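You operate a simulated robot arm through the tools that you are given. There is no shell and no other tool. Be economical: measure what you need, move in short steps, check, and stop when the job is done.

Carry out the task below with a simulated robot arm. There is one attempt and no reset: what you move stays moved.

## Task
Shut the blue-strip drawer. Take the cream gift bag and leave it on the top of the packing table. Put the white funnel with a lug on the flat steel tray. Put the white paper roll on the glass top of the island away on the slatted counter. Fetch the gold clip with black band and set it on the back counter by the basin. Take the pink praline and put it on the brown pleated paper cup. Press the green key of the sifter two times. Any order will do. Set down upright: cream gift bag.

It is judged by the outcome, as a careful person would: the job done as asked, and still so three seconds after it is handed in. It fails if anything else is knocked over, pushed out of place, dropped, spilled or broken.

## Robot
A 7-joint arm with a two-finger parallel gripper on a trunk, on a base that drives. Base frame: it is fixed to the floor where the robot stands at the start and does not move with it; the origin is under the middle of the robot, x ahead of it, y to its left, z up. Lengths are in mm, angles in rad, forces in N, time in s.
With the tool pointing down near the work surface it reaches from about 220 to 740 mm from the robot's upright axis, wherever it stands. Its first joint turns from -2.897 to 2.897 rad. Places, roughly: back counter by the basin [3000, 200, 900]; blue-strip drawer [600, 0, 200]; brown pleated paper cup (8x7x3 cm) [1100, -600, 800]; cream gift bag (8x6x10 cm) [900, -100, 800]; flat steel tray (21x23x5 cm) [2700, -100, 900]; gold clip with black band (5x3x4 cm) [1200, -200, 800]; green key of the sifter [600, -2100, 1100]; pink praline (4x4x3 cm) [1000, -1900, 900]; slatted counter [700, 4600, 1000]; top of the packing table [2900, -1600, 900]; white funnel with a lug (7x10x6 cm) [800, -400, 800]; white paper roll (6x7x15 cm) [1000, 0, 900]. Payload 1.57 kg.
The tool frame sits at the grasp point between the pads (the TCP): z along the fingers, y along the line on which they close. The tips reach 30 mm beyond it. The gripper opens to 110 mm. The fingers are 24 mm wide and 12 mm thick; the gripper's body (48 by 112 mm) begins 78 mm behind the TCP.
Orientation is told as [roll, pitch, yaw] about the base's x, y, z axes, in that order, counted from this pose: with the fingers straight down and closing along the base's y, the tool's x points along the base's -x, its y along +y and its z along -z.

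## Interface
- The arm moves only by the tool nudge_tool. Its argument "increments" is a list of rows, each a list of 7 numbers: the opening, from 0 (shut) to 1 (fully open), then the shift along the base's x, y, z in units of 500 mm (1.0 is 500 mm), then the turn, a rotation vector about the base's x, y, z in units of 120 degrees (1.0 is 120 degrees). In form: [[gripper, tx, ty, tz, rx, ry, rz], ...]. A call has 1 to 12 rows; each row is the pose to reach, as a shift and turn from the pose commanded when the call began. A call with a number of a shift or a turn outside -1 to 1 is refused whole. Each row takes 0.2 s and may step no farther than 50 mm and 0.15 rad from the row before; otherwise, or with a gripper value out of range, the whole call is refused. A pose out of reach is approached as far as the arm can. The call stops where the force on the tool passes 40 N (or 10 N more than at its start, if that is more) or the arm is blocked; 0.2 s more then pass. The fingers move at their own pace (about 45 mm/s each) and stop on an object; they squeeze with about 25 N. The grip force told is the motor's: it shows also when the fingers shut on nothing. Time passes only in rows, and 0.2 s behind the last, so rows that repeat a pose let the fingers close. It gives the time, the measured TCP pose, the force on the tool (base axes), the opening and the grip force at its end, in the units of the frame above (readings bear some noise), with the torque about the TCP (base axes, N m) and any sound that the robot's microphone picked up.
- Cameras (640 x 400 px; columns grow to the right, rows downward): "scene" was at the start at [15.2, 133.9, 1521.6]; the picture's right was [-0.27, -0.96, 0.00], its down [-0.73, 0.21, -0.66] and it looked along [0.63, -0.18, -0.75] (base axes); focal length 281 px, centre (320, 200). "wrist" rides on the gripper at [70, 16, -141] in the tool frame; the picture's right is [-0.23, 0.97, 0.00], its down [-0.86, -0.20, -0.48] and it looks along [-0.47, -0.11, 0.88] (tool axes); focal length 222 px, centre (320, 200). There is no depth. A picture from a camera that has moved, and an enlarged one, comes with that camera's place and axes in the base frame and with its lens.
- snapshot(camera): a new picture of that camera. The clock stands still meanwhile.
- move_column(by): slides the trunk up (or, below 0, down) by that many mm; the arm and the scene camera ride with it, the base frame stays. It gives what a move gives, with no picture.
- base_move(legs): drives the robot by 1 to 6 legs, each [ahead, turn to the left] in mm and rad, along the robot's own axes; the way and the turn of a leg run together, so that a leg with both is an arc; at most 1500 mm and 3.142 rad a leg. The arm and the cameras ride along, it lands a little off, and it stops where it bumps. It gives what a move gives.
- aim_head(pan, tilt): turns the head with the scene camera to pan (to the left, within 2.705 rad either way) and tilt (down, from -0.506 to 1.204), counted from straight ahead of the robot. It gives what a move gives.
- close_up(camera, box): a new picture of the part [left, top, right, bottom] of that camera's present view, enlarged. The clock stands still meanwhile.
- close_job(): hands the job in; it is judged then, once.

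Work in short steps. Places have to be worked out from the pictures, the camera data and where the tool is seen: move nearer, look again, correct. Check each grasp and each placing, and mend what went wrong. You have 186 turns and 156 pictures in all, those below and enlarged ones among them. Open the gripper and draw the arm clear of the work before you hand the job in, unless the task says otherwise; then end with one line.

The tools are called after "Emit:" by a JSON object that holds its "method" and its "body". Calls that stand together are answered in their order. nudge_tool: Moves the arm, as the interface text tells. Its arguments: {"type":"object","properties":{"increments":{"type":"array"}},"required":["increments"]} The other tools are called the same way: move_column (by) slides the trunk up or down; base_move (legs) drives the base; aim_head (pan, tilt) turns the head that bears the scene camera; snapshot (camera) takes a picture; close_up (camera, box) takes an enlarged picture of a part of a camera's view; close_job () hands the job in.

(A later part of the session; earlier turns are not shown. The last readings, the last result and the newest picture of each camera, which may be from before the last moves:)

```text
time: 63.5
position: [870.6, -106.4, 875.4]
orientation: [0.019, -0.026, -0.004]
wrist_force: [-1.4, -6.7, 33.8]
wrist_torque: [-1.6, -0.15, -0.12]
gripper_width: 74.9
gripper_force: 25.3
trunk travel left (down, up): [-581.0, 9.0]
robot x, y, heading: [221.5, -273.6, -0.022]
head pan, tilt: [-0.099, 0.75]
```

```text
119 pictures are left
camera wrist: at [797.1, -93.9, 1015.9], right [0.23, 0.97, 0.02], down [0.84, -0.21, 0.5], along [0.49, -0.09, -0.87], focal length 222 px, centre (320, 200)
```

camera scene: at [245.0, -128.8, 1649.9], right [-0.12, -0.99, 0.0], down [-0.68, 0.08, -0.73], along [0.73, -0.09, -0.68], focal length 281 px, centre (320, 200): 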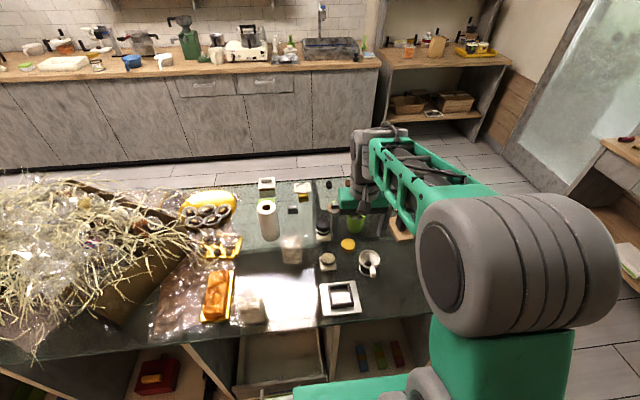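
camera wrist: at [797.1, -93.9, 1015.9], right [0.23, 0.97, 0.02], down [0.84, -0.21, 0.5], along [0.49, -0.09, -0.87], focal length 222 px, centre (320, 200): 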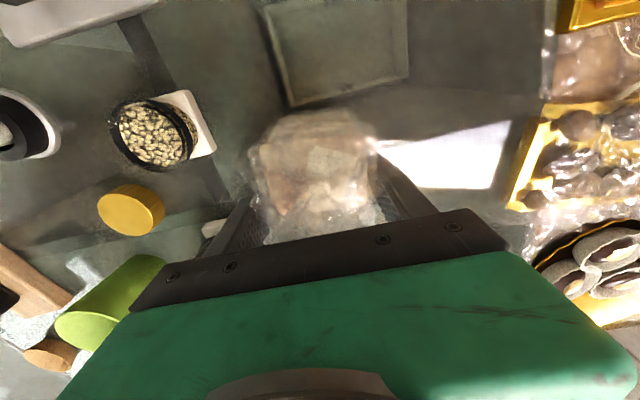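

Grip holds at 75 mm. There was contact from above, so lift gently and check.

Emit:
{"method": "nudge_tool", "body": {"increments": [[0, 0, 0, 0.02, 0, 0, 0], [0, 0, 0, 0.06, 0, 0, 0], [0, 0, 0, 0.12, 0, 0, 0], [0, 0, 0, 0.2, 0, 0, 0]]}}

Emit:
{"method": "snapshot", "body": {"camera": "wrist"}}

Emit:
{"method": "close_up", "body": {"camera": "scene", "box": [200, 160, 420, 300]}}

```text
time: 64.5
position: [869.3, -105.1, 972.1]
orientation: [0.017, -0.016, -0.001]
wrist_force: [-1.3, -0.7, -2.1]
wrist_torque: [-0.01, -0.04, -0.01]
gripper_width: 71.7
gripper_force: 24.6
trunk travel left (down, up): [-581.0, 9.0]
robot x, y, heading: [218.2, -272.4, -0.021]
head pan, tilt: [-0.099, 0.75]
```

```text
118 pictures are left
camera wrist: at [797.4, -92.1, 1112.7], right [0.23, 0.97, 0.02], down [0.85, -0.21, 0.49], along [0.48, -0.09, -0.87], focal length 222 px, centre (320, 200)
```

wrist: 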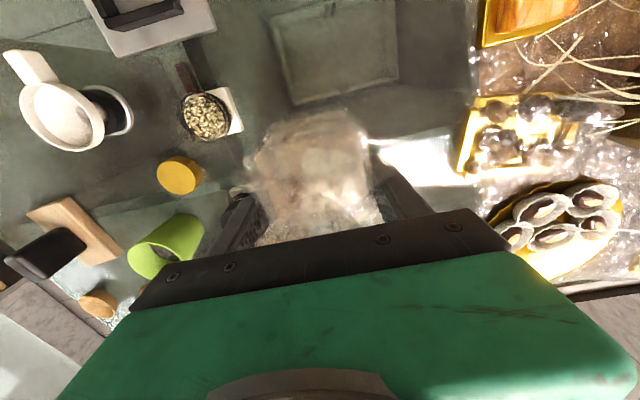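

```text
2.86 times, centred on (310, 230) of scene
camera zoom: at [244.1, -128.8, 1649.9], right [-0.12, -0.99, 0.0], down [-0.68, 0.08, -0.73], along [0.73, -0.09, -0.68], focal length 804 px, centre (349, 114)
```

zoom: 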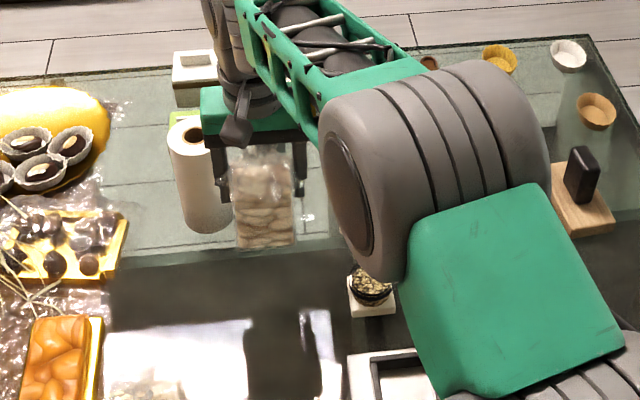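

The bag is held, bottom ~77 mm below the TCP (glass ≈ z 798). I raise it, retract the arm, and drive around the right end of the island.

Emit:
{"method": "nudge_tool", "body": {"increments": [[0, 0, 0, 0.08, 0, 0, 0], [0, -0.03, -0.02, 0.15, 0, 0, 0], [0, -0.09, -0.06, 0.2, 0, 0, 0], [0, -0.15, -0.1, 0.25, 0, 0, 0], [0, -0.21, -0.15, 0.27, 0, 0, 0], [0, -0.27, -0.2, 0.27, 0, 0, 0], [0, -0.33, -0.26, 0.27, 0, 0, 0], [0, -0.36, -0.32, 0.27, 0, 0, 0]]}}

Emit:
{"method": "base_move", "body": {"legs": [[-240, 0], [0, -1.551], [920, 0], [0, 1.571], [1000, 0]]}}

Emit:
{"method": "aim_head", "body": {"pan": 0.0, "tilt": 0.45}}

Emit:
{"method": "snapshot", "body": {"camera": "scene"}}

```text
time: 66.3
position: [690.1, -266.4, 1107.0]
orientation: [0.015, -0.019, -0.004]
wrist_force: [-0.9, 0.4, -1.4]
wrist_torque: [0.04, -0.04, 0.0]
gripper_width: 71.7
gripper_force: 24.8
trunk travel left (down, up): [-581.0, 9.0]
robot x, y, heading: [222.8, -274.3, -0.019]
head pan, tilt: [-0.099, 0.75]
```

```text
time: 84.9
position: [1440.7, -1142.3, 1107.3]
orientation: [0.018, -0.02, 0.034]
wrist_force: [-0.7, 0.0, -2.0]
wrist_torque: [-0.01, -0.03, -0.03]
gripper_width: 71.7
gripper_force: 25.0
trunk travel left (down, up): [-581.0, 9.0]
robot x, y, heading: [969.1, -1170.8, 0.017]
head pan, tilt: [-0.099, 0.75]
```

```text
time: 85.7
position: [1441.3, -1141.6, 1107.4]
orientation: [0.018, -0.019, 0.034]
wrist_force: [0.2, 0.7, -1.1]
wrist_torque: [-0.02, 0.0, 0.0]
gripper_width: 71.7
gripper_force: 24.5
trunk travel left (down, up): [-581.0, 9.0]
robot x, y, heading: [974.1, -1170.2, 0.016]
head pan, tilt: [0.0, 0.45]
```

```text
116 pictures are left
camera scene: at [1000.2, -1012.6, 1676.3], right [0.01, -1.0, 0.0], down [-0.44, -0.01, -0.9], along [0.9, 0.01, -0.44], focal length 281 px, centre (320, 200)
```

scene: 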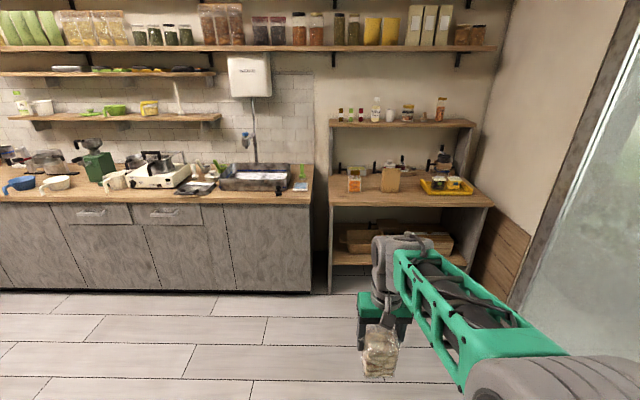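

The packing table is ahead right with a free front strip. I drive closer for a better look.

Emit:
{"method": "base_move", "body": {"legs": [[0, -0.248], [930, 0], [0, 0.232]]}}

Emit:
{"method": "aim_head", "body": {"pan": 0.0, "tilt": 0.6}}

Emit:
{"method": "snapshot", "body": {"camera": "scene"}}

```text
time: 92.3
position: [2353.1, -1367.1, 1106.7]
orientation: [0.018, -0.021, 0.017]
wrist_force: [-0.1, 0.5, -0.3]
wrist_torque: [0.01, -0.01, 0.02]
gripper_width: 71.8
gripper_force: 24.7
trunk travel left (down, up): [-581.0, 9.0]
robot x, y, heading: [1880.0, -1386.3, -0.003]
head pan, tilt: [0.0, 0.45]
```

```text
time: 93.0
position: [2352.9, -1368.3, 1108.0]
orientation: [0.016, -0.018, 0.018]
wrist_force: [0.9, 0.8, -1.9]
wrist_torque: [0.01, 0.0, 0.01]
gripper_width: 71.7
gripper_force: 25.2
trunk travel left (down, up): [-581.0, 9.0]
robot x, y, heading: [1882.5, -1382.7, 0.0]
head pan, tilt: [0.0, 0.6]
```

```text
115 pictures are left
camera scene: at [1910.8, -1230.8, 1662.9], right [0.0, -1.0, 0.0], down [-0.56, 0.0, -0.83], along [0.83, 0.0, -0.56], focal length 281 px, centre (320, 200)
```

scene: 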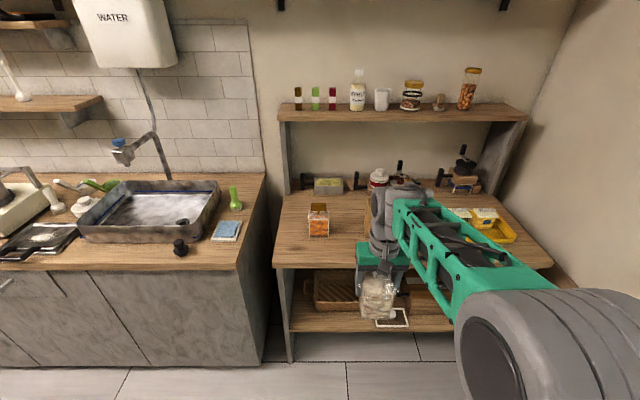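

Front edge about x≈2690, top z≈800–850. I drive up and use the wrist camera to refine.

Emit:
{"method": "base_move", "body": {"legs": [[270, 0]]}}

Emit:
{"method": "snapshot", "body": {"camera": "scene"}}

Emit:
{"method": "snapshot", "body": {"camera": "wrist"}}

```text
time: 94.9
position: [2629.7, -1369.2, 1106.7]
orientation: [0.017, -0.019, 0.015]
wrist_force: [0.6, -0.2, -2.5]
wrist_torque: [-0.01, -0.02, 0.02]
gripper_width: 71.5
gripper_force: 24.9
trunk travel left (down, up): [-581.0, 9.0]
robot x, y, heading: [2161.8, -1387.0, -0.003]
head pan, tilt: [0.0, 0.6]
```

```text
114 pictures are left
camera scene: at [2187.7, -1231.7, 1662.8], right [0.0, -1.0, 0.0], down [-0.57, 0.0, -0.82], along [0.82, 0.0, -0.57], focal length 281 px, centre (320, 200)
```

scene: 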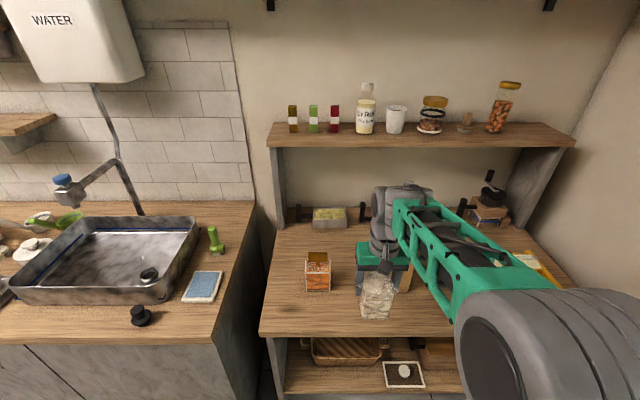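

```text
113 pictures are left
camera wrist: at [2557.3, -1356.7, 1247.6], right [0.21, 0.98, 0.02], down [0.85, -0.19, 0.49], along [0.48, -0.09, -0.87], focal length 222 px, centre (320, 200)
```

wrist: 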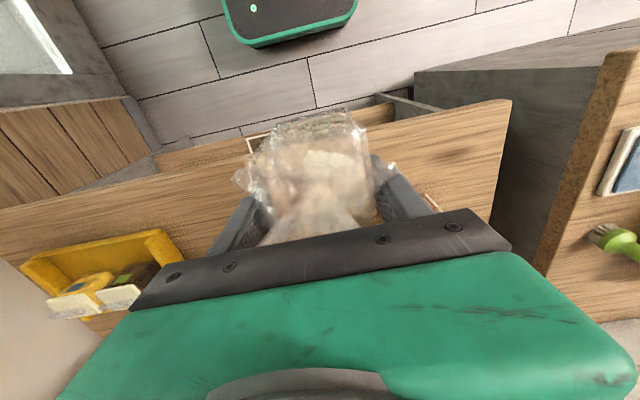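

Table top is z≈890–900, front edge x≈2610–2650. I move over to x≈2710 and descend carefully.

Emit:
{"method": "nudge_tool", "body": {"increments": [[0, 0.06, 0, -0.04, 0, 0, 0], [0, 0.12, -0.01, -0.08, 0, 0, 0], [0, 0.17, -0.02, -0.14, 0, 0.009, -0.007], [0, 0.17, -0.02, -0.2, 0, 0.009, -0.007]]}}

Emit:
{"method": "snapshot", "body": {"camera": "scene"}}

Emit:
{"method": "snapshot", "body": {"camera": "wrist"}}

```text
time: 95.9
position: [2716.8, -1378.0, 1003.3]
orientation: [0.018, 0.0, 0.001]
wrist_force: [-0.1, 0.2, -2.8]
wrist_torque: [-0.04, -0.02, -0.02]
gripper_width: 71.6
gripper_force: 24.9
trunk travel left (down, up): [-581.0, 9.0]
robot x, y, heading: [2157.5, -1391.3, -0.002]
head pan, tilt: [0.0, 0.6]
```

```text
112 pictures are left
camera scene: at [2187.4, -1231.7, 1662.8], right [0.0, -1.0, 0.0], down [-0.57, 0.0, -0.82], along [0.82, 0.0, -0.57], focal length 281 px, centre (320, 200)
```

scene: 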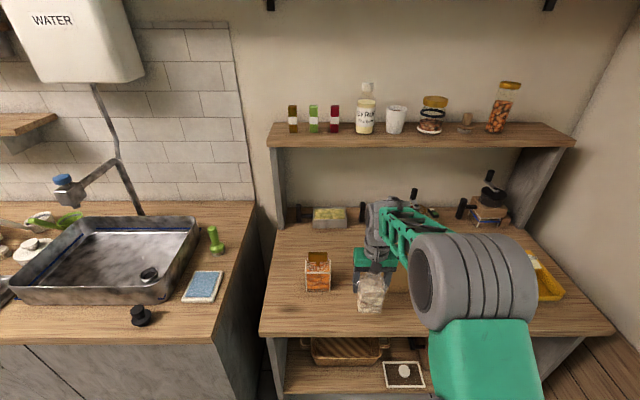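

```text
111 pictures are left
camera wrist: at [2646.3, -1365.4, 1146.2], right [0.23, 0.97, 0.02], down [0.86, -0.21, 0.47], along [0.47, -0.09, -0.88], focal length 222 px, centre (320, 200)
```

wrist: 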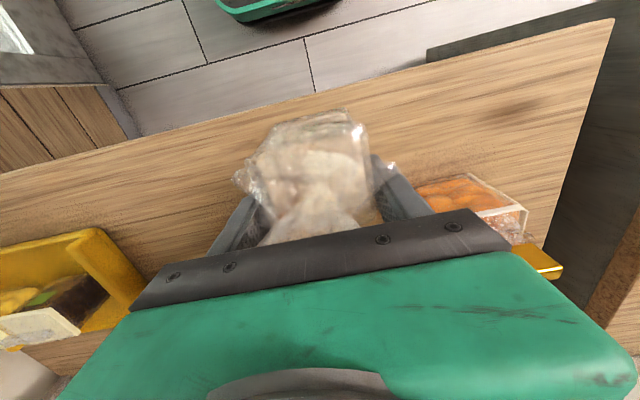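

Clear on all sides. Lower in small steps until contact.

Emit:
{"method": "nudge_tool", "body": {"increments": [[0, 0, 0, -0.02, 0, 0, 0], [0, 0, 0, -0.036, 0, 0, 0], [0, 0, 0, -0.05, 0, 0, 0], [0, 0, 0, -0.06, 0, 0, 0], [0, 0, 0, -0.07, 0, 0, 0]]}}

Emit:
{"method": "close_up", "body": {"camera": "scene", "box": [280, 220, 440, 350]}}

```text
time: 97.1
position: [2715.0, -1378.4, 971.1]
orientation: [0.016, 0.0, 0.001]
wrist_force: [0.1, 0.0, -2.2]
wrist_torque: [0.0, 0.01, -0.03]
gripper_width: 71.8
gripper_force: 24.8
trunk travel left (down, up): [-581.0, 9.0]
robot x, y, heading: [2156.5, -1382.8, -0.003]
head pan, tilt: [0.0, 0.6]
```

```text
3.08 times, centred on (360, 285) of scene
camera zoom: at [2187.0, -1231.7, 1662.8], right [0.0, -1.0, 0.0], down [-0.57, 0.0, -0.82], along [0.82, 0.0, -0.57], focal length 865 px, centre (197, -62)
```

zoom: 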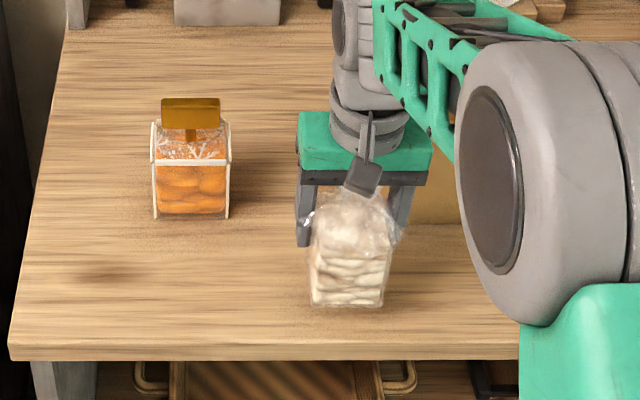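

No contact yet; keep lowering.

Emit:
{"method": "nudge_tool", "body": {"increments": [[0, 0, 0, -0.012, 0, 0, 0], [0, 0, 0, -0.024, 0, 0, 0], [0, 0, 0, -0.036, 0, 0, 0], [0, 0, 0, -0.048, 0, 0, 0], [0, 0, 0, -0.06, 0, 0, 0]]}}

Emit:
{"method": "close_up", "body": {"camera": "scene", "box": [280, 220, 440, 350]}}

```text
time: 98.3
position: [2714.5, -1379.7, 941.8]
orientation: [0.018, 0.0, 0.003]
wrist_force: [-0.3, -0.7, -1.4]
wrist_torque: [-0.01, 0.02, 0.01]
gripper_width: 71.9
gripper_force: 24.4
trunk travel left (down, up): [-581.0, 9.0]
robot x, y, heading: [2160.0, -1382.5, -0.005]
head pan, tilt: [0.0, 0.6]
```

```text
3.08 times, centred on (360, 285) of scene
camera zoom: at [2187.0, -1231.8, 1662.8], right [0.0, -1.0, 0.0], down [-0.57, 0.0, -0.82], along [0.82, 0.0, -0.57], focal length 865 px, centre (197, -62)
```

zoom: 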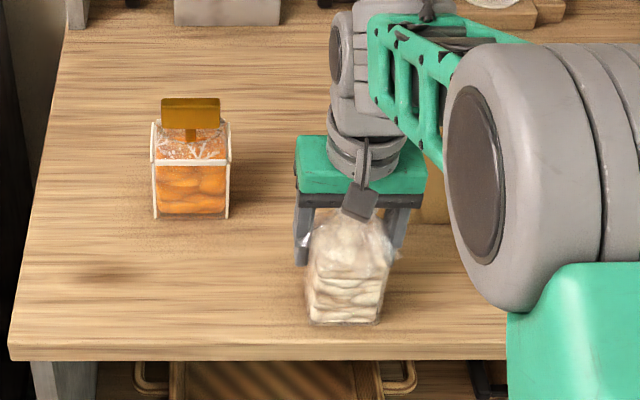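

Still free. Shift slightly deeper and keep lowering.

Emit:
{"method": "nudge_tool", "body": {"increments": [[0, 0.03, 0, 0, 0, 0, 0], [0, 0.06, 0, -0.012, 0, 0, 0], [0, 0.06, 0, -0.024, 0, 0, 0], [0, 0.06, 0, -0.036, 0, 0, 0], [0, 0.06, 0, -0.048, 0, 0, 0], [0, 0.06, 0, -0.06, 0, 0, 0]]}}

Emit:
{"method": "close_up", "body": {"camera": "scene", "box": [280, 220, 440, 350]}}

```text
time: 99.3
position: [2749.8, -1380.5, 935.6]
orientation: [0.015, -0.017, -0.001]
wrist_force: [-1.6, -0.7, 14.8]
wrist_torque: [-0.62, -0.15, -0.06]
gripper_width: 71.9
gripper_force: 25.1
trunk travel left (down, up): [-581.0, 9.0]
robot x, y, heading: [2156.6, -1385.0, -0.007]
head pan, tilt: [0.0, 0.6]
stopped in row 4: the force on the tool passed its limit at 45 N (the readings are from after the stop); the commanded pose is now the measured one
```

```text
3.08 times, centred on (360, 285) of scene
camera zoom: at [2185.6, -1231.6, 1662.9], right [0.0, -1.0, 0.0], down [-0.56, 0.0, -0.83], along [0.83, 0.0, -0.56], focal length 865 px, centre (197, -62)
```

zoom: 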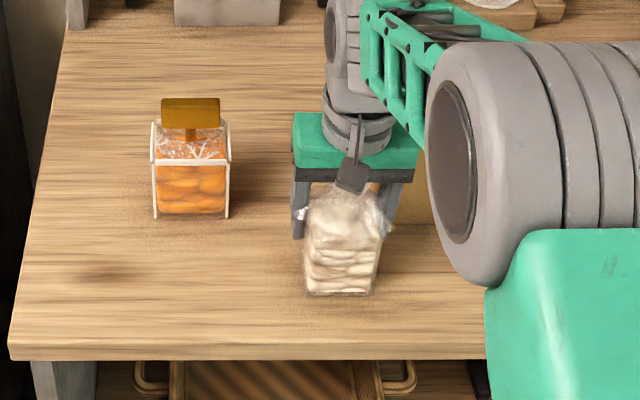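

Contact: the bag is on the table. Open and withdraw straight up.

Emit:
{"method": "nudge_tool", "body": {"increments": [[0.75, 0, 0, 0.002, 0, 0, 0], [0.9, 0, 0, 0.002, 0, 0, 0], [0.9, 0, 0, 0.002, 0, 0, 0], [0.9, 0, 0, 0.03, 0, 0, 0], [0.9, 0, 0, 0.1, 0, 0, 0], [0.9, 0, 0, 0.18, 0, 0, 0], [0.9, 0, 0, 0.26, 0, 0, 0], [0.9, 0, 0, 0.34, 0, 0, 0]]}}

Emit:
{"method": "snapshot", "body": {"camera": "wrist"}}

Emit:
{"method": "close_up", "body": {"camera": "scene", "box": [280, 220, 440, 350]}}

```text
time: 101.1
position: [2748.8, -1381.2, 1101.3]
orientation: [0.016, -0.01, -0.002]
wrist_force: [0.1, -0.3, -0.3]
wrist_torque: [0.01, -0.02, -0.01]
gripper_width: 98.8
gripper_force: 0.2
trunk travel left (down, up): [-581.0, 9.0]
robot x, y, heading: [2158.9, -1386.7, -0.005]
head pan, tilt: [0.0, 0.6]
```

```text
107 pictures are left
camera wrist: at [2677.6, -1367.9, 1243.9], right [0.23, 0.97, 0.02], down [0.85, -0.21, 0.48], along [0.47, -0.09, -0.88], focal length 222 px, centre (320, 200)
```

wrist: 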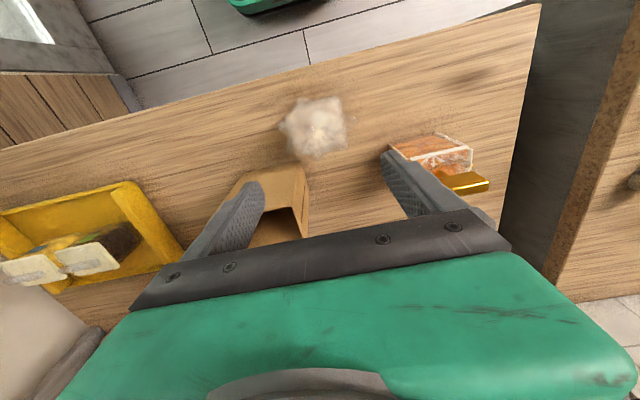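

```text
3.08 times, centred on (360, 285) of scene
camera zoom: at [2186.5, -1231.8, 1662.8], right [0.0, -1.0, 0.0], down [-0.56, 0.0, -0.83], along [0.83, 0.0, -0.56], focal length 865 px, centre (197, -62)
```

zoom: 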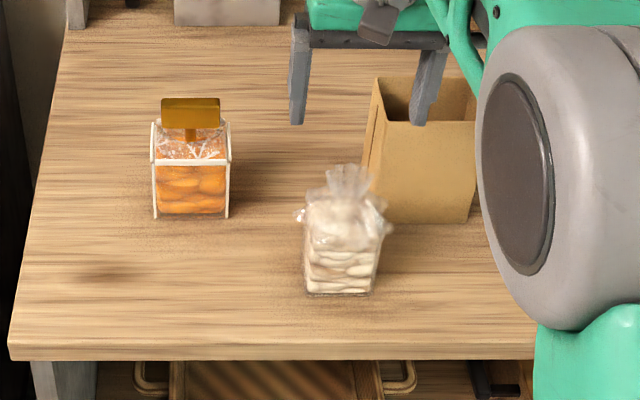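

The bag stands upright on the packing table. Next the clip: retract and drive behind the island.

Emit:
{"method": "nudge_tool", "body": {"increments": [[0.9, -0.08, 0, 0.01, 0, 0, 0], [0.9, -0.16, 0, 0.01, 0, 0, 0], [0.9, -0.24, 0, 0.01, 0, 0, 0]]}}

Emit:
{"method": "base_move", "body": {"legs": [[-260, 0], [0, 1.576], [1210, 0]]}}

Emit:
{"method": "aim_head", "body": {"pan": -1.5, "tilt": 0.5}}

Emit:
{"method": "snapshot", "body": {"camera": "scene"}}

Emit:
{"method": "aim_head", "body": {"pan": 1.4, "tilt": 0.6}}

Emit:
{"method": "snapshot", "body": {"camera": "scene"}}

```text
time: 101.9
position: [2629.6, -1380.9, 1108.5]
orientation: [0.019, -0.01, -0.002]
wrist_force: [-0.7, 0.2, 0.2]
wrist_torque: [-0.03, -0.02, -0.01]
gripper_width: 99.0
gripper_force: 0.1
trunk travel left (down, up): [-581.0, 9.0]
robot x, y, heading: [2155.6, -1382.5, -0.008]
head pan, tilt: [0.0, 0.6]
```

```text
time: 113.3
position: [1933.5, 308.1, 1107.0]
orientation: [0.018, -0.011, 1.546]
wrist_force: [-0.6, 0.0, 0.0]
wrist_torque: [0.02, -0.01, 0.0]
gripper_width: 99.1
gripper_force: 0.1
trunk travel left (down, up): [-581.0, 9.0]
robot x, y, heading: [1926.1, -165.6, 1.541]
head pan, tilt: [0.0, 0.6]
```

```text
time: 114.9
position: [1933.7, 307.2, 1106.6]
orientation: [0.018, -0.011, 1.546]
wrist_force: [-0.1, -0.4, 0.3]
wrist_torque: [-0.01, 0.01, -0.02]
gripper_width: 99.2
gripper_force: 0.1
trunk travel left (down, up): [-581.0, 9.0]
robot x, y, heading: [1927.4, -161.2, 1.543]
head pan, tilt: [-1.499, 0.499]
```

```text
105 pictures are left
camera scene: at [1861.6, -217.2, 1671.9], right [0.04, -1.0, 0.0], down [-0.48, -0.02, -0.88], along [0.88, 0.04, -0.48], focal length 281 px, centre (320, 200)
```

scene: 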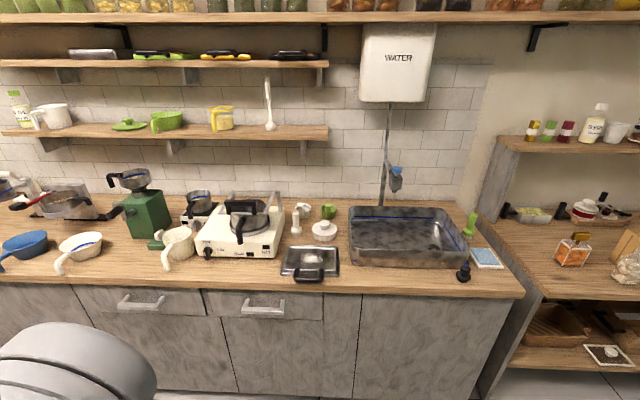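

```text
time: 117.5
position: [1933.6, 307.3, 1106.9]
orientation: [0.019, -0.01, 1.545]
wrist_force: [-0.1, 0.0, -0.7]
wrist_torque: [0.01, -0.03, 0.02]
gripper_width: 99.0
gripper_force: 0.1
trunk travel left (down, up): [-581.0, 9.0]
robot x, y, heading: [1928.0, -169.8, 1.545]
head pan, tilt: [1.4, 0.6]
```

```text
104 pictures are left
camera scene: at [1684.0, -203.4, 1662.8], right [0.2, 0.98, 0.0], down [0.55, -0.11, -0.83], along [-0.81, 0.17, -0.56], focal length 281 px, centre (320, 200)
```

scene: 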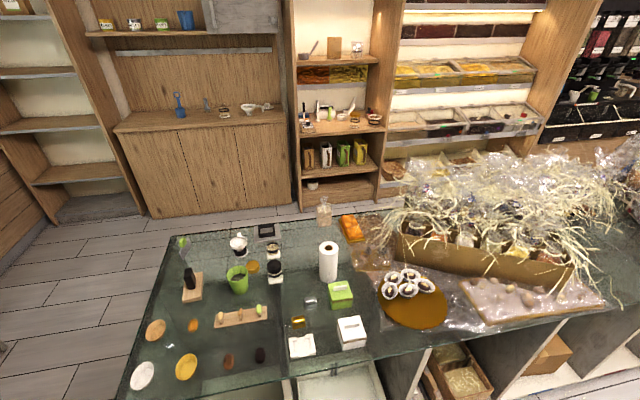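

Excellent views. Enlarge the tray area and the clip area.

Emit:
{"method": "close_up", "body": {"camera": "scene", "box": [230, 220, 390, 360]}}

Emit:
{"method": "aim_head", "body": {"pan": -1.5, "tilt": 0.6}}

Emit:
{"method": "close_up", "body": {"camera": "scene", "box": [140, 130, 340, 280]}}

```text
2.86 times, centred on (310, 290) of scene
camera zoom: at [1684.0, -203.4, 1662.8], right [0.2, 0.98, 0.0], down [0.55, -0.11, -0.83], along [-0.81, 0.17, -0.56], focal length 804 px, centre (349, -57)
```

zoom: 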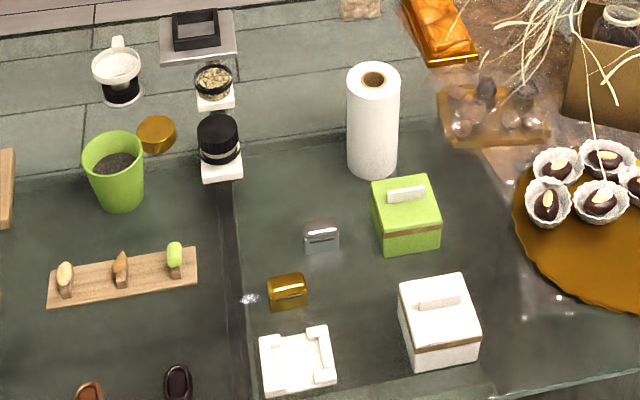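

```text
time: 120.0
position: [1933.5, 307.3, 1106.9]
orientation: [0.017, -0.012, 1.544]
wrist_force: [0.7, 0.0, -0.8]
wrist_torque: [-0.01, -0.02, 0.03]
gripper_width: 99.0
gripper_force: 0.1
trunk travel left (down, up): [-581.0, 9.0]
robot x, y, heading: [1929.4, -165.1, 1.541]
head pan, tilt: [-1.499, 0.6]
```

```text
2.67 times, centred on (240, 205) of scene
camera zoom: at [1859.0, -217.3, 1662.8], right [0.04, -1.0, 0.0], down [-0.56, -0.02, -0.83], along [0.82, 0.03, -0.56], focal length 750 px, centre (533, 187)
```

zoom: 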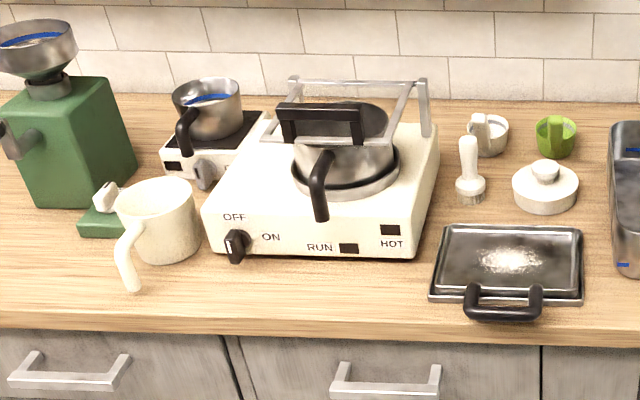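

The clip is at about (1150–1190,-160). I turn to face the island from behind and approach.

Emit:
{"method": "base_move", "body": {"legs": [[0, 1.6], [240, 0]]}}

Emit:
{"method": "aim_head", "body": {"pan": 0.0, "tilt": 0.85}}

Emit:
{"method": "snapshot", "body": {"camera": "scene"}}

Emit:
{"method": "snapshot", "body": {"camera": "wrist"}}

```text
time: 125.7
position: [1206.9, -186.7, 1107.4]
orientation: [0.018, -0.012, -3.121]
wrist_force: [0.6, -0.1, -0.9]
wrist_torque: [-0.02, -0.01, -0.01]
gripper_width: 99.0
gripper_force: 0.0
trunk travel left (down, up): [-581.0, 9.0]
robot x, y, heading: [1682.7, -172.1, -3.126]
head pan, tilt: [-1.499, 0.6]
```

```text
time: 127.3
position: [1207.7, -187.7, 1106.3]
orientation: [0.018, -0.01, -3.12]
wrist_force: [0.3, 0.1, 0.0]
wrist_torque: [0.01, 0.0, 0.01]
gripper_width: 98.9
gripper_force: 0.1
trunk travel left (down, up): [-581.0, 9.0]
robot x, y, heading: [1682.6, -169.3, -3.127]
head pan, tilt: [0.0, 0.85]
```

```text
101 pictures are left
camera scene: at [1666.0, -325.4, 1641.9], right [-0.02, 1.0, 0.0], down [0.75, 0.01, -0.66], along [-0.66, -0.01, -0.75], focal length 281 px, centre (320, 200)
```

scene: 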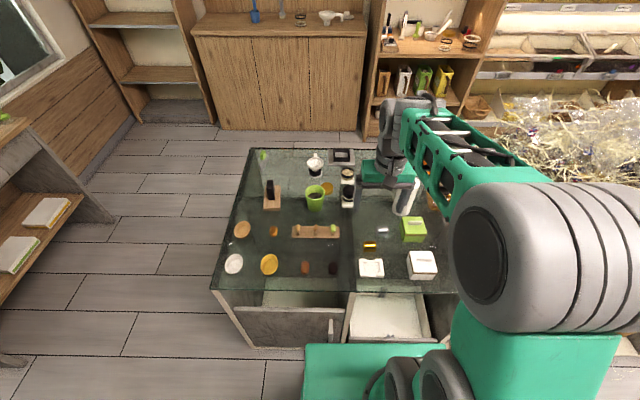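

```text
100 pictures are left
camera wrist: at [1279.4, -199.6, 1249.0], right [-0.21, -0.98, 0.02], down [-0.85, 0.19, 0.48], along [-0.48, 0.08, -0.88], focal length 222 px, centre (320, 200)
```

wrist: 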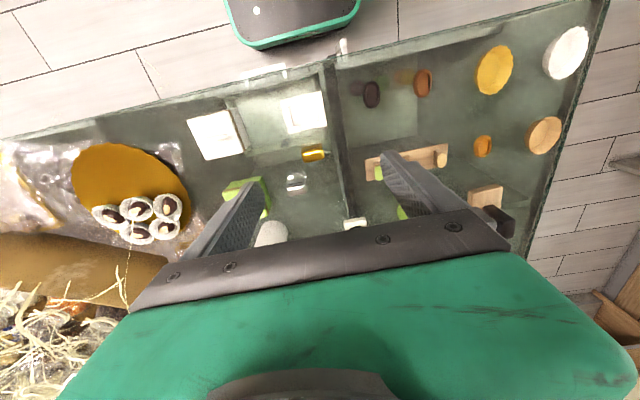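

Clip located at (1147,-167) by both cameras. Move above and lower part way.

Emit:
{"method": "nudge_tool", "body": {"increments": [[0.7, -0.04, 0.02, -0.08, 0, 0, 0], [0.7, -0.08, 0.04, -0.16, 0, 0, 0], [0.7, -0.12, 0.041, -0.24, 0, 0, 0], [0.7, -0.12, 0.041, -0.32, 0, 0, 0], [0.7, -0.12, 0.041, -0.4, 0, 0, 0]]}}

Emit:
{"method": "snapshot", "body": {"camera": "wrist"}}

```text
time: 128.5
position: [1149.0, -167.0, 907.7]
orientation: [0.015, -0.013, -3.12]
wrist_force: [0.4, -0.6, 0.3]
wrist_torque: [0.02, 0.0, -0.01]
gripper_width: 76.9
gripper_force: 0.1
trunk travel left (down, up): [-581.0, 9.0]
robot x, y, heading: [1680.9, -169.7, -3.12]
head pan, tilt: [0.0, 0.85]
```

```text
99 pictures are left
camera wrist: at [1220.7, -179.4, 1049.4], right [-0.21, -0.98, 0.02], down [-0.85, 0.19, 0.49], along [-0.48, 0.08, -0.87], focal length 222 px, centre (320, 200)
```

wrist: 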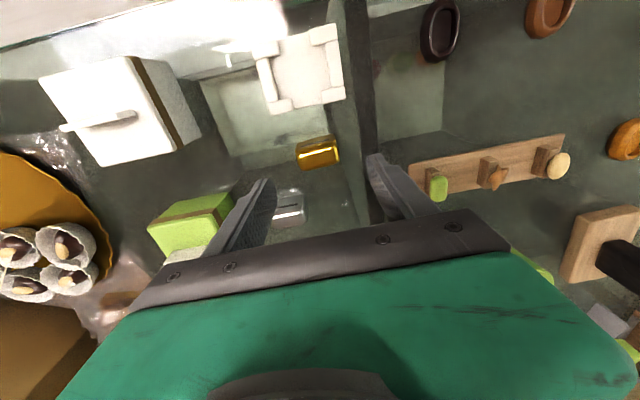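

Well centered. Descend to about z 834 and close.

Emit:
{"method": "nudge_tool", "body": {"increments": [[0.7, 0, 0, -0.06, 0, 0, 0], [0.7, 0, 0, -0.11, 0, 0, 0], [0.7, 0, 0, -0.13, 0, 0, 0], [0.7, 0, 0, -0.146, 0, 0, 0], [0, 0, 0, -0.146, 0, 0, 0], [0, 0, 0, -0.146, 0, 0, 0], [0, 0, 0, -0.146, 0, 0, 0], [0, 0, 0, -0.146, 0, 0, 0]]}}

Emit:
{"method": "snapshot", "body": {"camera": "wrist"}}

```text
time: 130.3
position: [1147.7, -166.0, 833.9]
orientation: [0.017, -0.01, -3.12]
wrist_force: [0.9, -0.4, 0.5]
wrist_torque: [0.0, 0.05, -0.02]
gripper_width: 43.6
gripper_force: 24.9
trunk travel left (down, up): [-581.0, 9.0]
robot x, y, heading: [1680.8, -171.3, -3.124]
head pan, tilt: [0.0, 0.85]
```

```text
98 pictures are left
camera wrist: at [1219.9, -178.9, 976.6], right [-0.21, -0.98, 0.02], down [-0.85, 0.19, 0.48], along [-0.48, 0.08, -0.88], focal length 222 px, centre (320, 200)
```

wrist: 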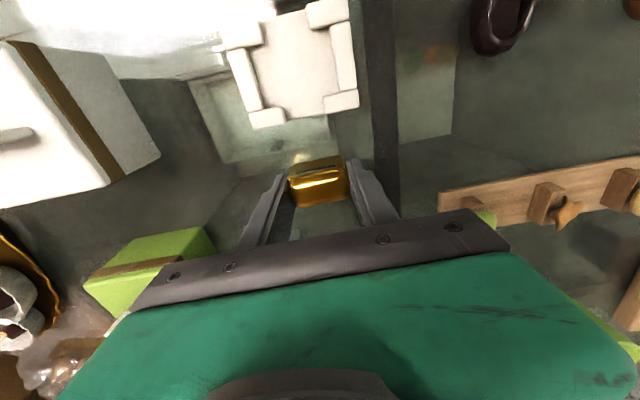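

The clip is gripped (44 mm). Lift and carry it to the back counter.

Emit:
{"method": "nudge_tool", "body": {"increments": [[0, 0, 0, 0.04, 0, 0, 0], [0, 0, 0, 0.12, 0, 0, 0], [0, 0, 0, 0.21, 0, 0, 0], [0, 0.02, 0, 0.3, 0, 0, 0], [0, 0.06, 0, 0.38, 0, 0, 0], [0, 0.1, 0, 0.46, 0, 0, 0], [0, 0.1, 0, 0.54, 0, 0, 0]]}}

Emit:
{"method": "base_move", "body": {"legs": [[-270, 0], [0, 3.125], [180, 0]]}}

Emit:
{"method": "aim_head", "body": {"pan": 0.1, "tilt": 0.7}}

Emit:
{"method": "snapshot", "body": {"camera": "scene"}}

Emit:
{"method": "snapshot", "body": {"camera": "wrist"}}

```text
time: 131.9
position: [1196.5, -167.1, 1104.9]
orientation: [0.019, -0.01, -3.12]
wrist_force: [0.6, -0.1, -0.7]
wrist_torque: [-0.05, -0.01, 0.02]
gripper_width: 43.2
gripper_force: 25.3
trunk travel left (down, up): [-581.0, 9.0]
robot x, y, heading: [1680.0, -174.6, -3.122]
head pan, tilt: [0.0, 0.85]
```

```text
time: 142.2
position: [2614.6, -170.3, 1105.4]
orientation: [0.019, -0.01, 0.015]
wrist_force: [0.3, -0.6, -0.3]
wrist_torque: [0.02, 0.03, -0.03]
gripper_width: 43.6
gripper_force: 24.9
trunk travel left (down, up): [-581.0, 9.0]
robot x, y, heading: [2129.2, -163.1, 0.009]
head pan, tilt: [0.0, 0.85]
```

```text
time: 142.9
position: [2613.5, -170.8, 1104.5]
orientation: [0.016, -0.01, 0.016]
wrist_force: [-0.6, 0.2, -0.3]
wrist_torque: [-0.02, -0.03, 0.02]
gripper_width: 43.2
gripper_force: 24.8
trunk travel left (down, up): [-581.0, 9.0]
robot x, y, heading: [2128.6, -164.3, 0.012]
head pan, tilt: [0.099, 0.7]
```

```text
97 pictures are left
camera scene: at [2150.8, 0.2, 1654.1], right [0.11, -0.99, 0.0], down [-0.64, -0.07, -0.76], along [0.76, 0.09, -0.64], focal length 281 px, centre (320, 200)
```

scene: 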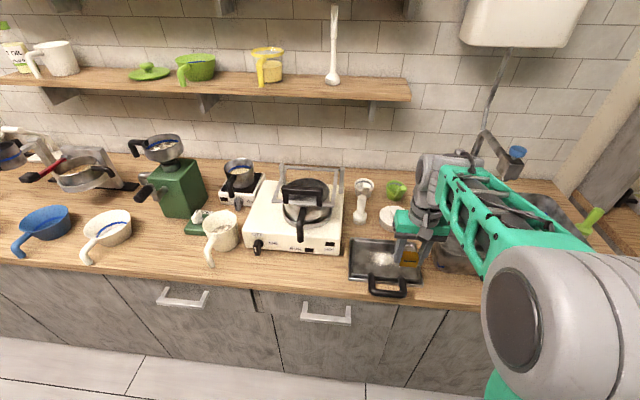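

```text
96 pictures are left
camera wrist: at [2542.4, -158.1, 1247.0], right [0.21, 0.98, 0.02], down [0.85, -0.19, 0.48], along [0.48, -0.09, -0.88], focal length 222 px, centre (320, 200)
```

wrist: 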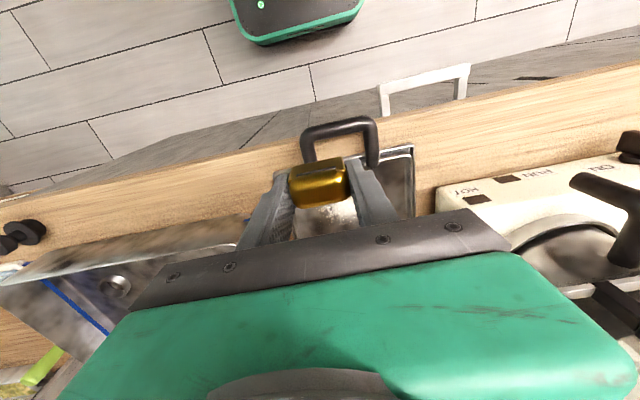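

Free strip in front of the stove at about (2715, 85). I move there and lower part way.

Emit:
{"method": "nudge_tool", "body": {"increments": [[0, 0.04, 0.08, 0, 0, 0, 0], [0, 0.08, 0.16, 0, 0, 0, 0], [0, 0.12, 0.24, 0, 0, 0, 0], [0, 0.16, 0.32, -0.01, 0, 0, 0], [0, 0.19, 0.4, -0.03, 0, 0, 0], [0, 0.2, 0.47, -0.07, 0, 0, 0], [0, 0.2, 0.512, -0.13, 0, 0, 0], [0, 0.2, 0.512, -0.2, 0, 0, 0], [0, 0.2, 0.512, -0.28, 0, 0, 0]]}}

Emit:
{"method": "snapshot", "body": {"camera": "scene"}}

Emit:
{"method": "snapshot", "body": {"camera": "wrist"}}

```text
time: 144.9
position: [2720.0, 91.9, 1008.3]
orientation: [0.033, -0.043, 0.019]
wrist_force: [-6.6, -1.2, 15.8]
wrist_torque: [0.76, -0.67, 0.28]
gripper_width: 43.3
gripper_force: 25.1
trunk travel left (down, up): [-581.0, 9.0]
robot x, y, heading: [2128.4, -161.3, 0.014]
head pan, tilt: [0.099, 0.7]
stopped in row 9: the force on the tool passed its limit at 54 N (the readings are from after the stop); the commanded pose is now the measured one
```

```text
95 pictures are left
camera scene: at [2149.2, 0.4, 1654.5], right [0.11, -0.99, 0.0], down [-0.64, -0.07, -0.77], along [0.76, 0.09, -0.64], focal length 281 px, centre (320, 200)
```

scene: 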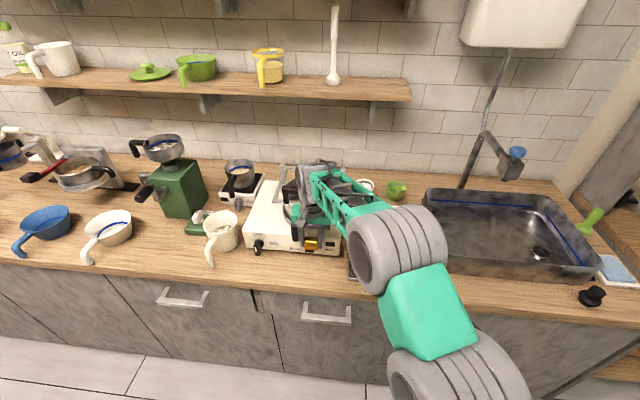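

```text
94 pictures are left
camera wrist: at [2645.2, 101.1, 1146.5], right [0.21, 0.98, 0.04], down [0.84, -0.2, 0.51], along [0.5, -0.07, -0.86], focal length 222 px, centre (320, 200)
```

wrist: 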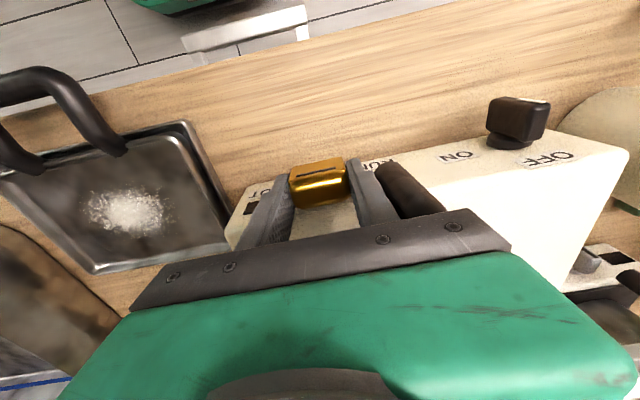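

Something was touched: likely the pot handle over the stove front. Back up immediately and inspect.

Emit:
{"method": "nudge_tool", "body": {"increments": [[0, -0.01, 0, 0.04, 0, 0, 0], [0, -0.04, 0, 0.12, 0, 0.01, 0], [0, -0.1, -0.04, 0.18, 0, 0.016, 0], [0, -0.16, -0.1, 0.2, 0, 0.016, 0], [0, -0.2, -0.16, 0.2, 0, 0.016, 0]]}}

Emit:
{"method": "close_up", "body": {"camera": "scene", "box": [200, 140, 420, 310]}}

Emit:
{"method": "snapshot", "body": {"camera": "wrist"}}

```text
time: 146.1
position: [2619.6, 10.9, 1104.6]
orientation: [0.03, -0.002, 0.018]
wrist_force: [0.7, -0.3, -0.3]
wrist_torque: [0.05, 0.0, 0.02]
gripper_width: 43.3
gripper_force: 25.0
trunk travel left (down, up): [-581.0, 9.0]
robot x, y, heading: [2129.0, -168.0, 0.013]
head pan, tilt: [0.099, 0.7]
```

```text
2.35 times, centred on (310, 225) of scene
camera zoom: at [2150.3, -0.2, 1654.2], right [0.11, -0.99, 0.0], down [-0.64, -0.07, -0.77], along [0.76, 0.09, -0.64], focal length 662 px, centre (344, 141)
```

zoom: 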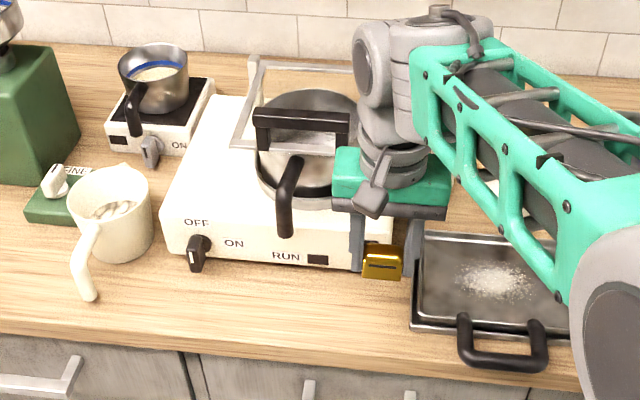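

```text
92 pictures are left
camera wrist: at [2549.4, 19.4, 1246.7], right [0.21, 0.98, 0.03], down [0.86, -0.2, 0.47], along [0.47, -0.07, -0.88], focal length 222 px, centre (320, 200)
```

wrist: 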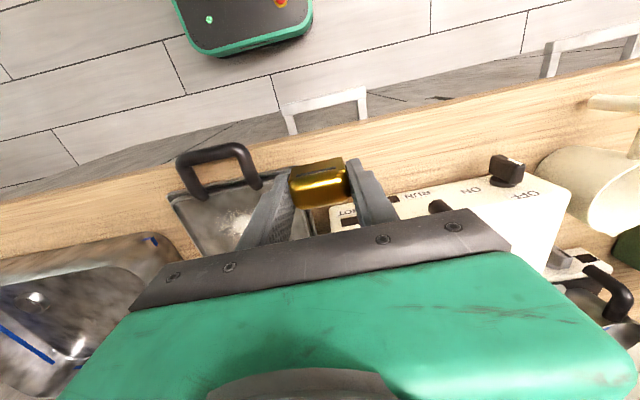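

The pot and stove appear unmoved. I choose a spot nearer the edge, (2688, 55), clear of the pot handle, and descend guarded.

Emit:
{"method": "nudge_tool", "body": {"increments": [[0, 0.06, 0.04, 0, -0.006, 0, 0], [0, 0.12, 0.08, -0.03, -0.01, 0, -0.008], [0, 0.136, 0.088, -0.1, -0.014, 0, -0.008], [0, 0.136, 0.088, -0.18, -0.014, 0, -0.008], [0, 0.136, 0.088, -0.26, -0.014, 0, -0.008], [0, 0.136, 0.088, -0.32, -0.014, 0, -0.008]]}}

Emit:
{"method": "close_up", "body": {"camera": "scene", "box": [200, 140, 420, 310]}}

Emit:
{"method": "snapshot", "body": {"camera": "wrist"}}

```text
time: 147.5
position: [2689.5, 54.7, 942.7]
orientation: [-0.001, -0.001, 0.0]
wrist_force: [-0.5, 0.4, -0.2]
wrist_torque: [0.03, -0.02, -0.02]
gripper_width: 43.2
gripper_force: 25.5
trunk travel left (down, up): [-581.0, 9.0]
robot x, y, heading: [2125.8, -160.8, 0.015]
head pan, tilt: [0.099, 0.7]
```

```text
2.35 times, centred on (310, 225) of scene
camera zoom: at [2151.1, 0.4, 1654.2], right [0.11, -0.99, 0.0], down [-0.64, -0.07, -0.76], along [0.76, 0.09, -0.64], focal length 662 px, centre (344, 141)
```

zoom: 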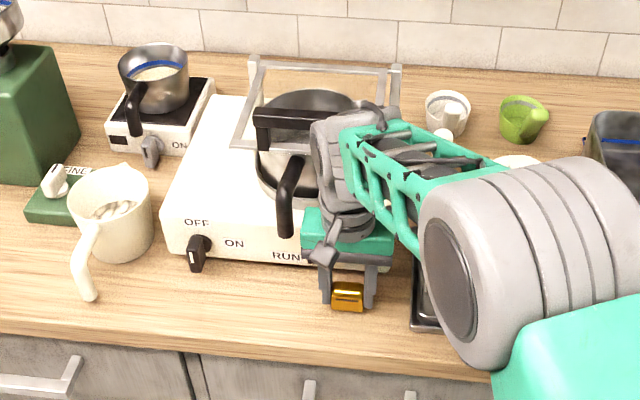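

```text
90 pictures are left
camera wrist: at [2620.5, 70.7, 1084.6], right [0.23, 0.97, 0.0], down [0.85, -0.2, 0.48], along [0.47, -0.11, -0.88], focal length 222 px, centre (320, 200)
```

wrist: 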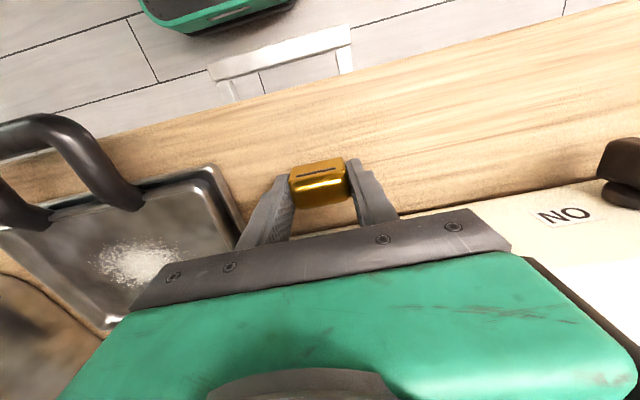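

No contact yet; lower in small guarded steps.

Emit:
{"method": "nudge_tool", "body": {"increments": [[0, 0, 0, -0.02, 0, 0, 0], [0, 0, 0, -0.04, 0, 0, 0], [0, 0, 0, -0.055, 0, 0, 0], [0, 0, 0, -0.07, 0, 0, 0], [0, 0, 0, -0.08, 0, 0, 0], [0, 0, 0, -0.09, 0, 0, 0], [0, 0, 0, -0.1, 0, 0, 0], [0, 0, 0, -0.11, 0, 0, 0]]}}

Emit:
{"method": "snapshot", "body": {"camera": "wrist"}}

```text
time: 148.2
position: [2691.4, 55.3, 929.6]
orientation: [0.004, -0.013, 0.0]
wrist_force: [-9.0, -3.0, 13.4]
wrist_torque: [-0.49, 0.42, -0.24]
gripper_width: 43.6
gripper_force: 24.7
trunk travel left (down, up): [-581.0, 9.0]
robot x, y, heading: [2127.2, -160.7, 0.015]
head pan, tilt: [0.099, 0.7]
stopped in row 3: the force on the tool passed its limit at 50 N (the readings are from after the stop); the commanded pose is now the measured one
```

```text
89 pictures are left
camera wrist: at [2619.5, 69.9, 1071.6], right [0.23, 0.97, 0.01], down [0.85, -0.2, 0.49], along [0.48, -0.1, -0.87], focal length 222 px, centre (320, 200)
```

wrist: 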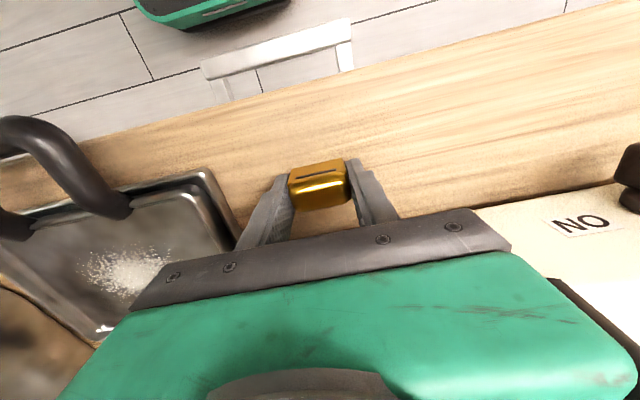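

Stopped at z≈929 with a light load. Check whether the clip is on the counter.

Emit:
{"method": "close_up", "body": {"camera": "scene", "box": [270, 200, 370, 290]}}

Emit:
{"method": "close_up", "body": {"camera": "wrist", "box": [220, 120, 460, 260]}}

```text
4.44 times, centred on (320, 245) of scene
camera zoom: at [2147.6, -0.7, 1654.4], right [0.11, -0.99, 0.0], down [-0.64, -0.07, -0.77], along [0.76, 0.09, -0.64], focal length 1250 px, centre (320, 0)
```

zoom: 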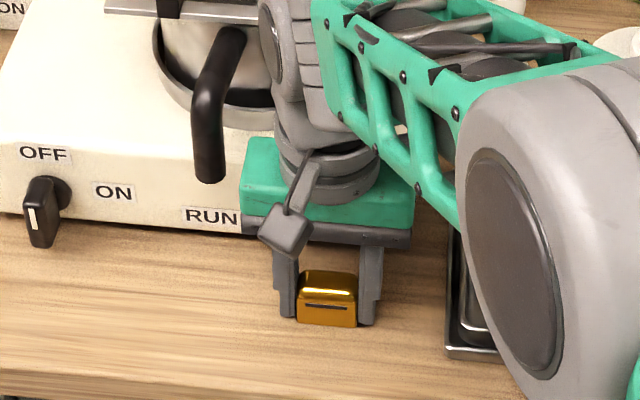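

```text
2.67 times, centred on (340, 190) of wrist
camera zoom: at [2619.5, 69.9, 1071.6], right [0.23, 0.97, 0.01], down [0.85, -0.2, 0.49], along [0.48, -0.1, -0.87], focal length 592 px, centre (267, 227)
```

zoom: 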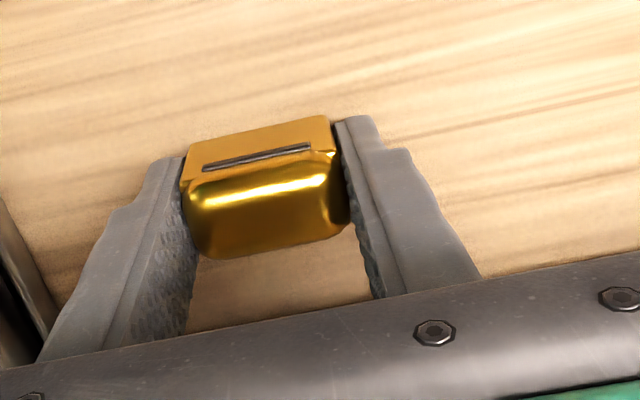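

Force and torque agree with contact at the clip's base on the counter. Release and withdraw.

Emit:
{"method": "nudge_tool", "body": {"increments": [[0.45, 0, 0, 0.002, 0, 0, 0], [0.52, 0, 0, 0.002, 0, 0, 0], [0.52, 0, 0, 0.004, 0, 0, 0], [0.52, 0, 0, 0.06, 0, 0, 0], [0.52, -0.01, 0, 0.14, 0, 0, 0], [0.52, -0.03, -0.02, 0.23, 0, 0, 0], [0.52, -0.08, -0.06, 0.3, 0, 0, 0], [0.52, -0.14, -0.1, 0.35, 0, 0, 0]]}}

Emit:
{"method": "snapshot", "body": {"camera": "wrist"}}

Emit:
{"method": "close_up", "body": {"camera": "scene", "box": [200, 140, 420, 310]}}

```text
time: 150.0
position: [2618.3, 4.5, 1103.0]
orientation: [0.002, -0.011, 0.002]
wrist_force: [-0.2, -0.4, 0.2]
wrist_torque: [0.03, -0.01, 0.0]
gripper_width: 57.2
gripper_force: 0.0
trunk travel left (down, up): [-581.0, 9.0]
robot x, y, heading: [2126.6, -160.6, 0.007]
head pan, tilt: [0.099, 0.7]
```

```text
86 pictures are left
camera wrist: at [2546.6, 19.7, 1243.6], right [0.23, 0.97, 0.01], down [0.85, -0.2, 0.49], along [0.48, -0.1, -0.87], focal length 222 px, centre (320, 200)
```

wrist: 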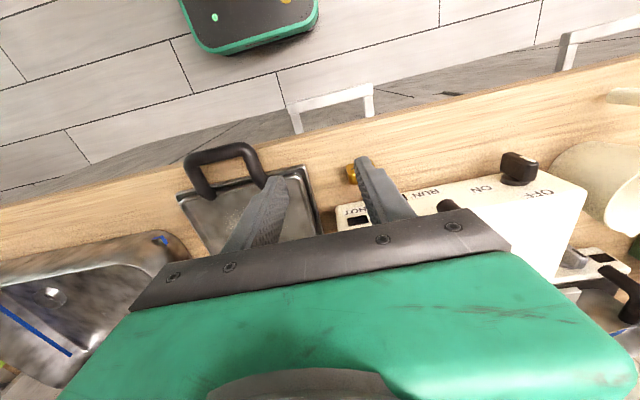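

```text
2.35 times, centred on (310, 225) of scene
camera zoom: at [2149.8, -0.1, 1654.2], right [0.11, -0.99, 0.0], down [-0.64, -0.07, -0.77], along [0.76, 0.09, -0.64], focal length 662 px, centre (344, 141)
```

zoom: 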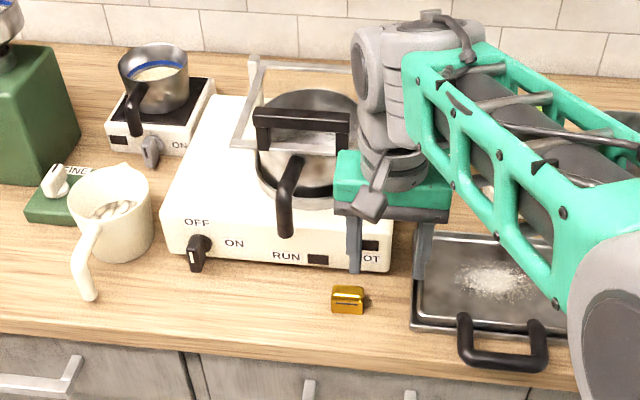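

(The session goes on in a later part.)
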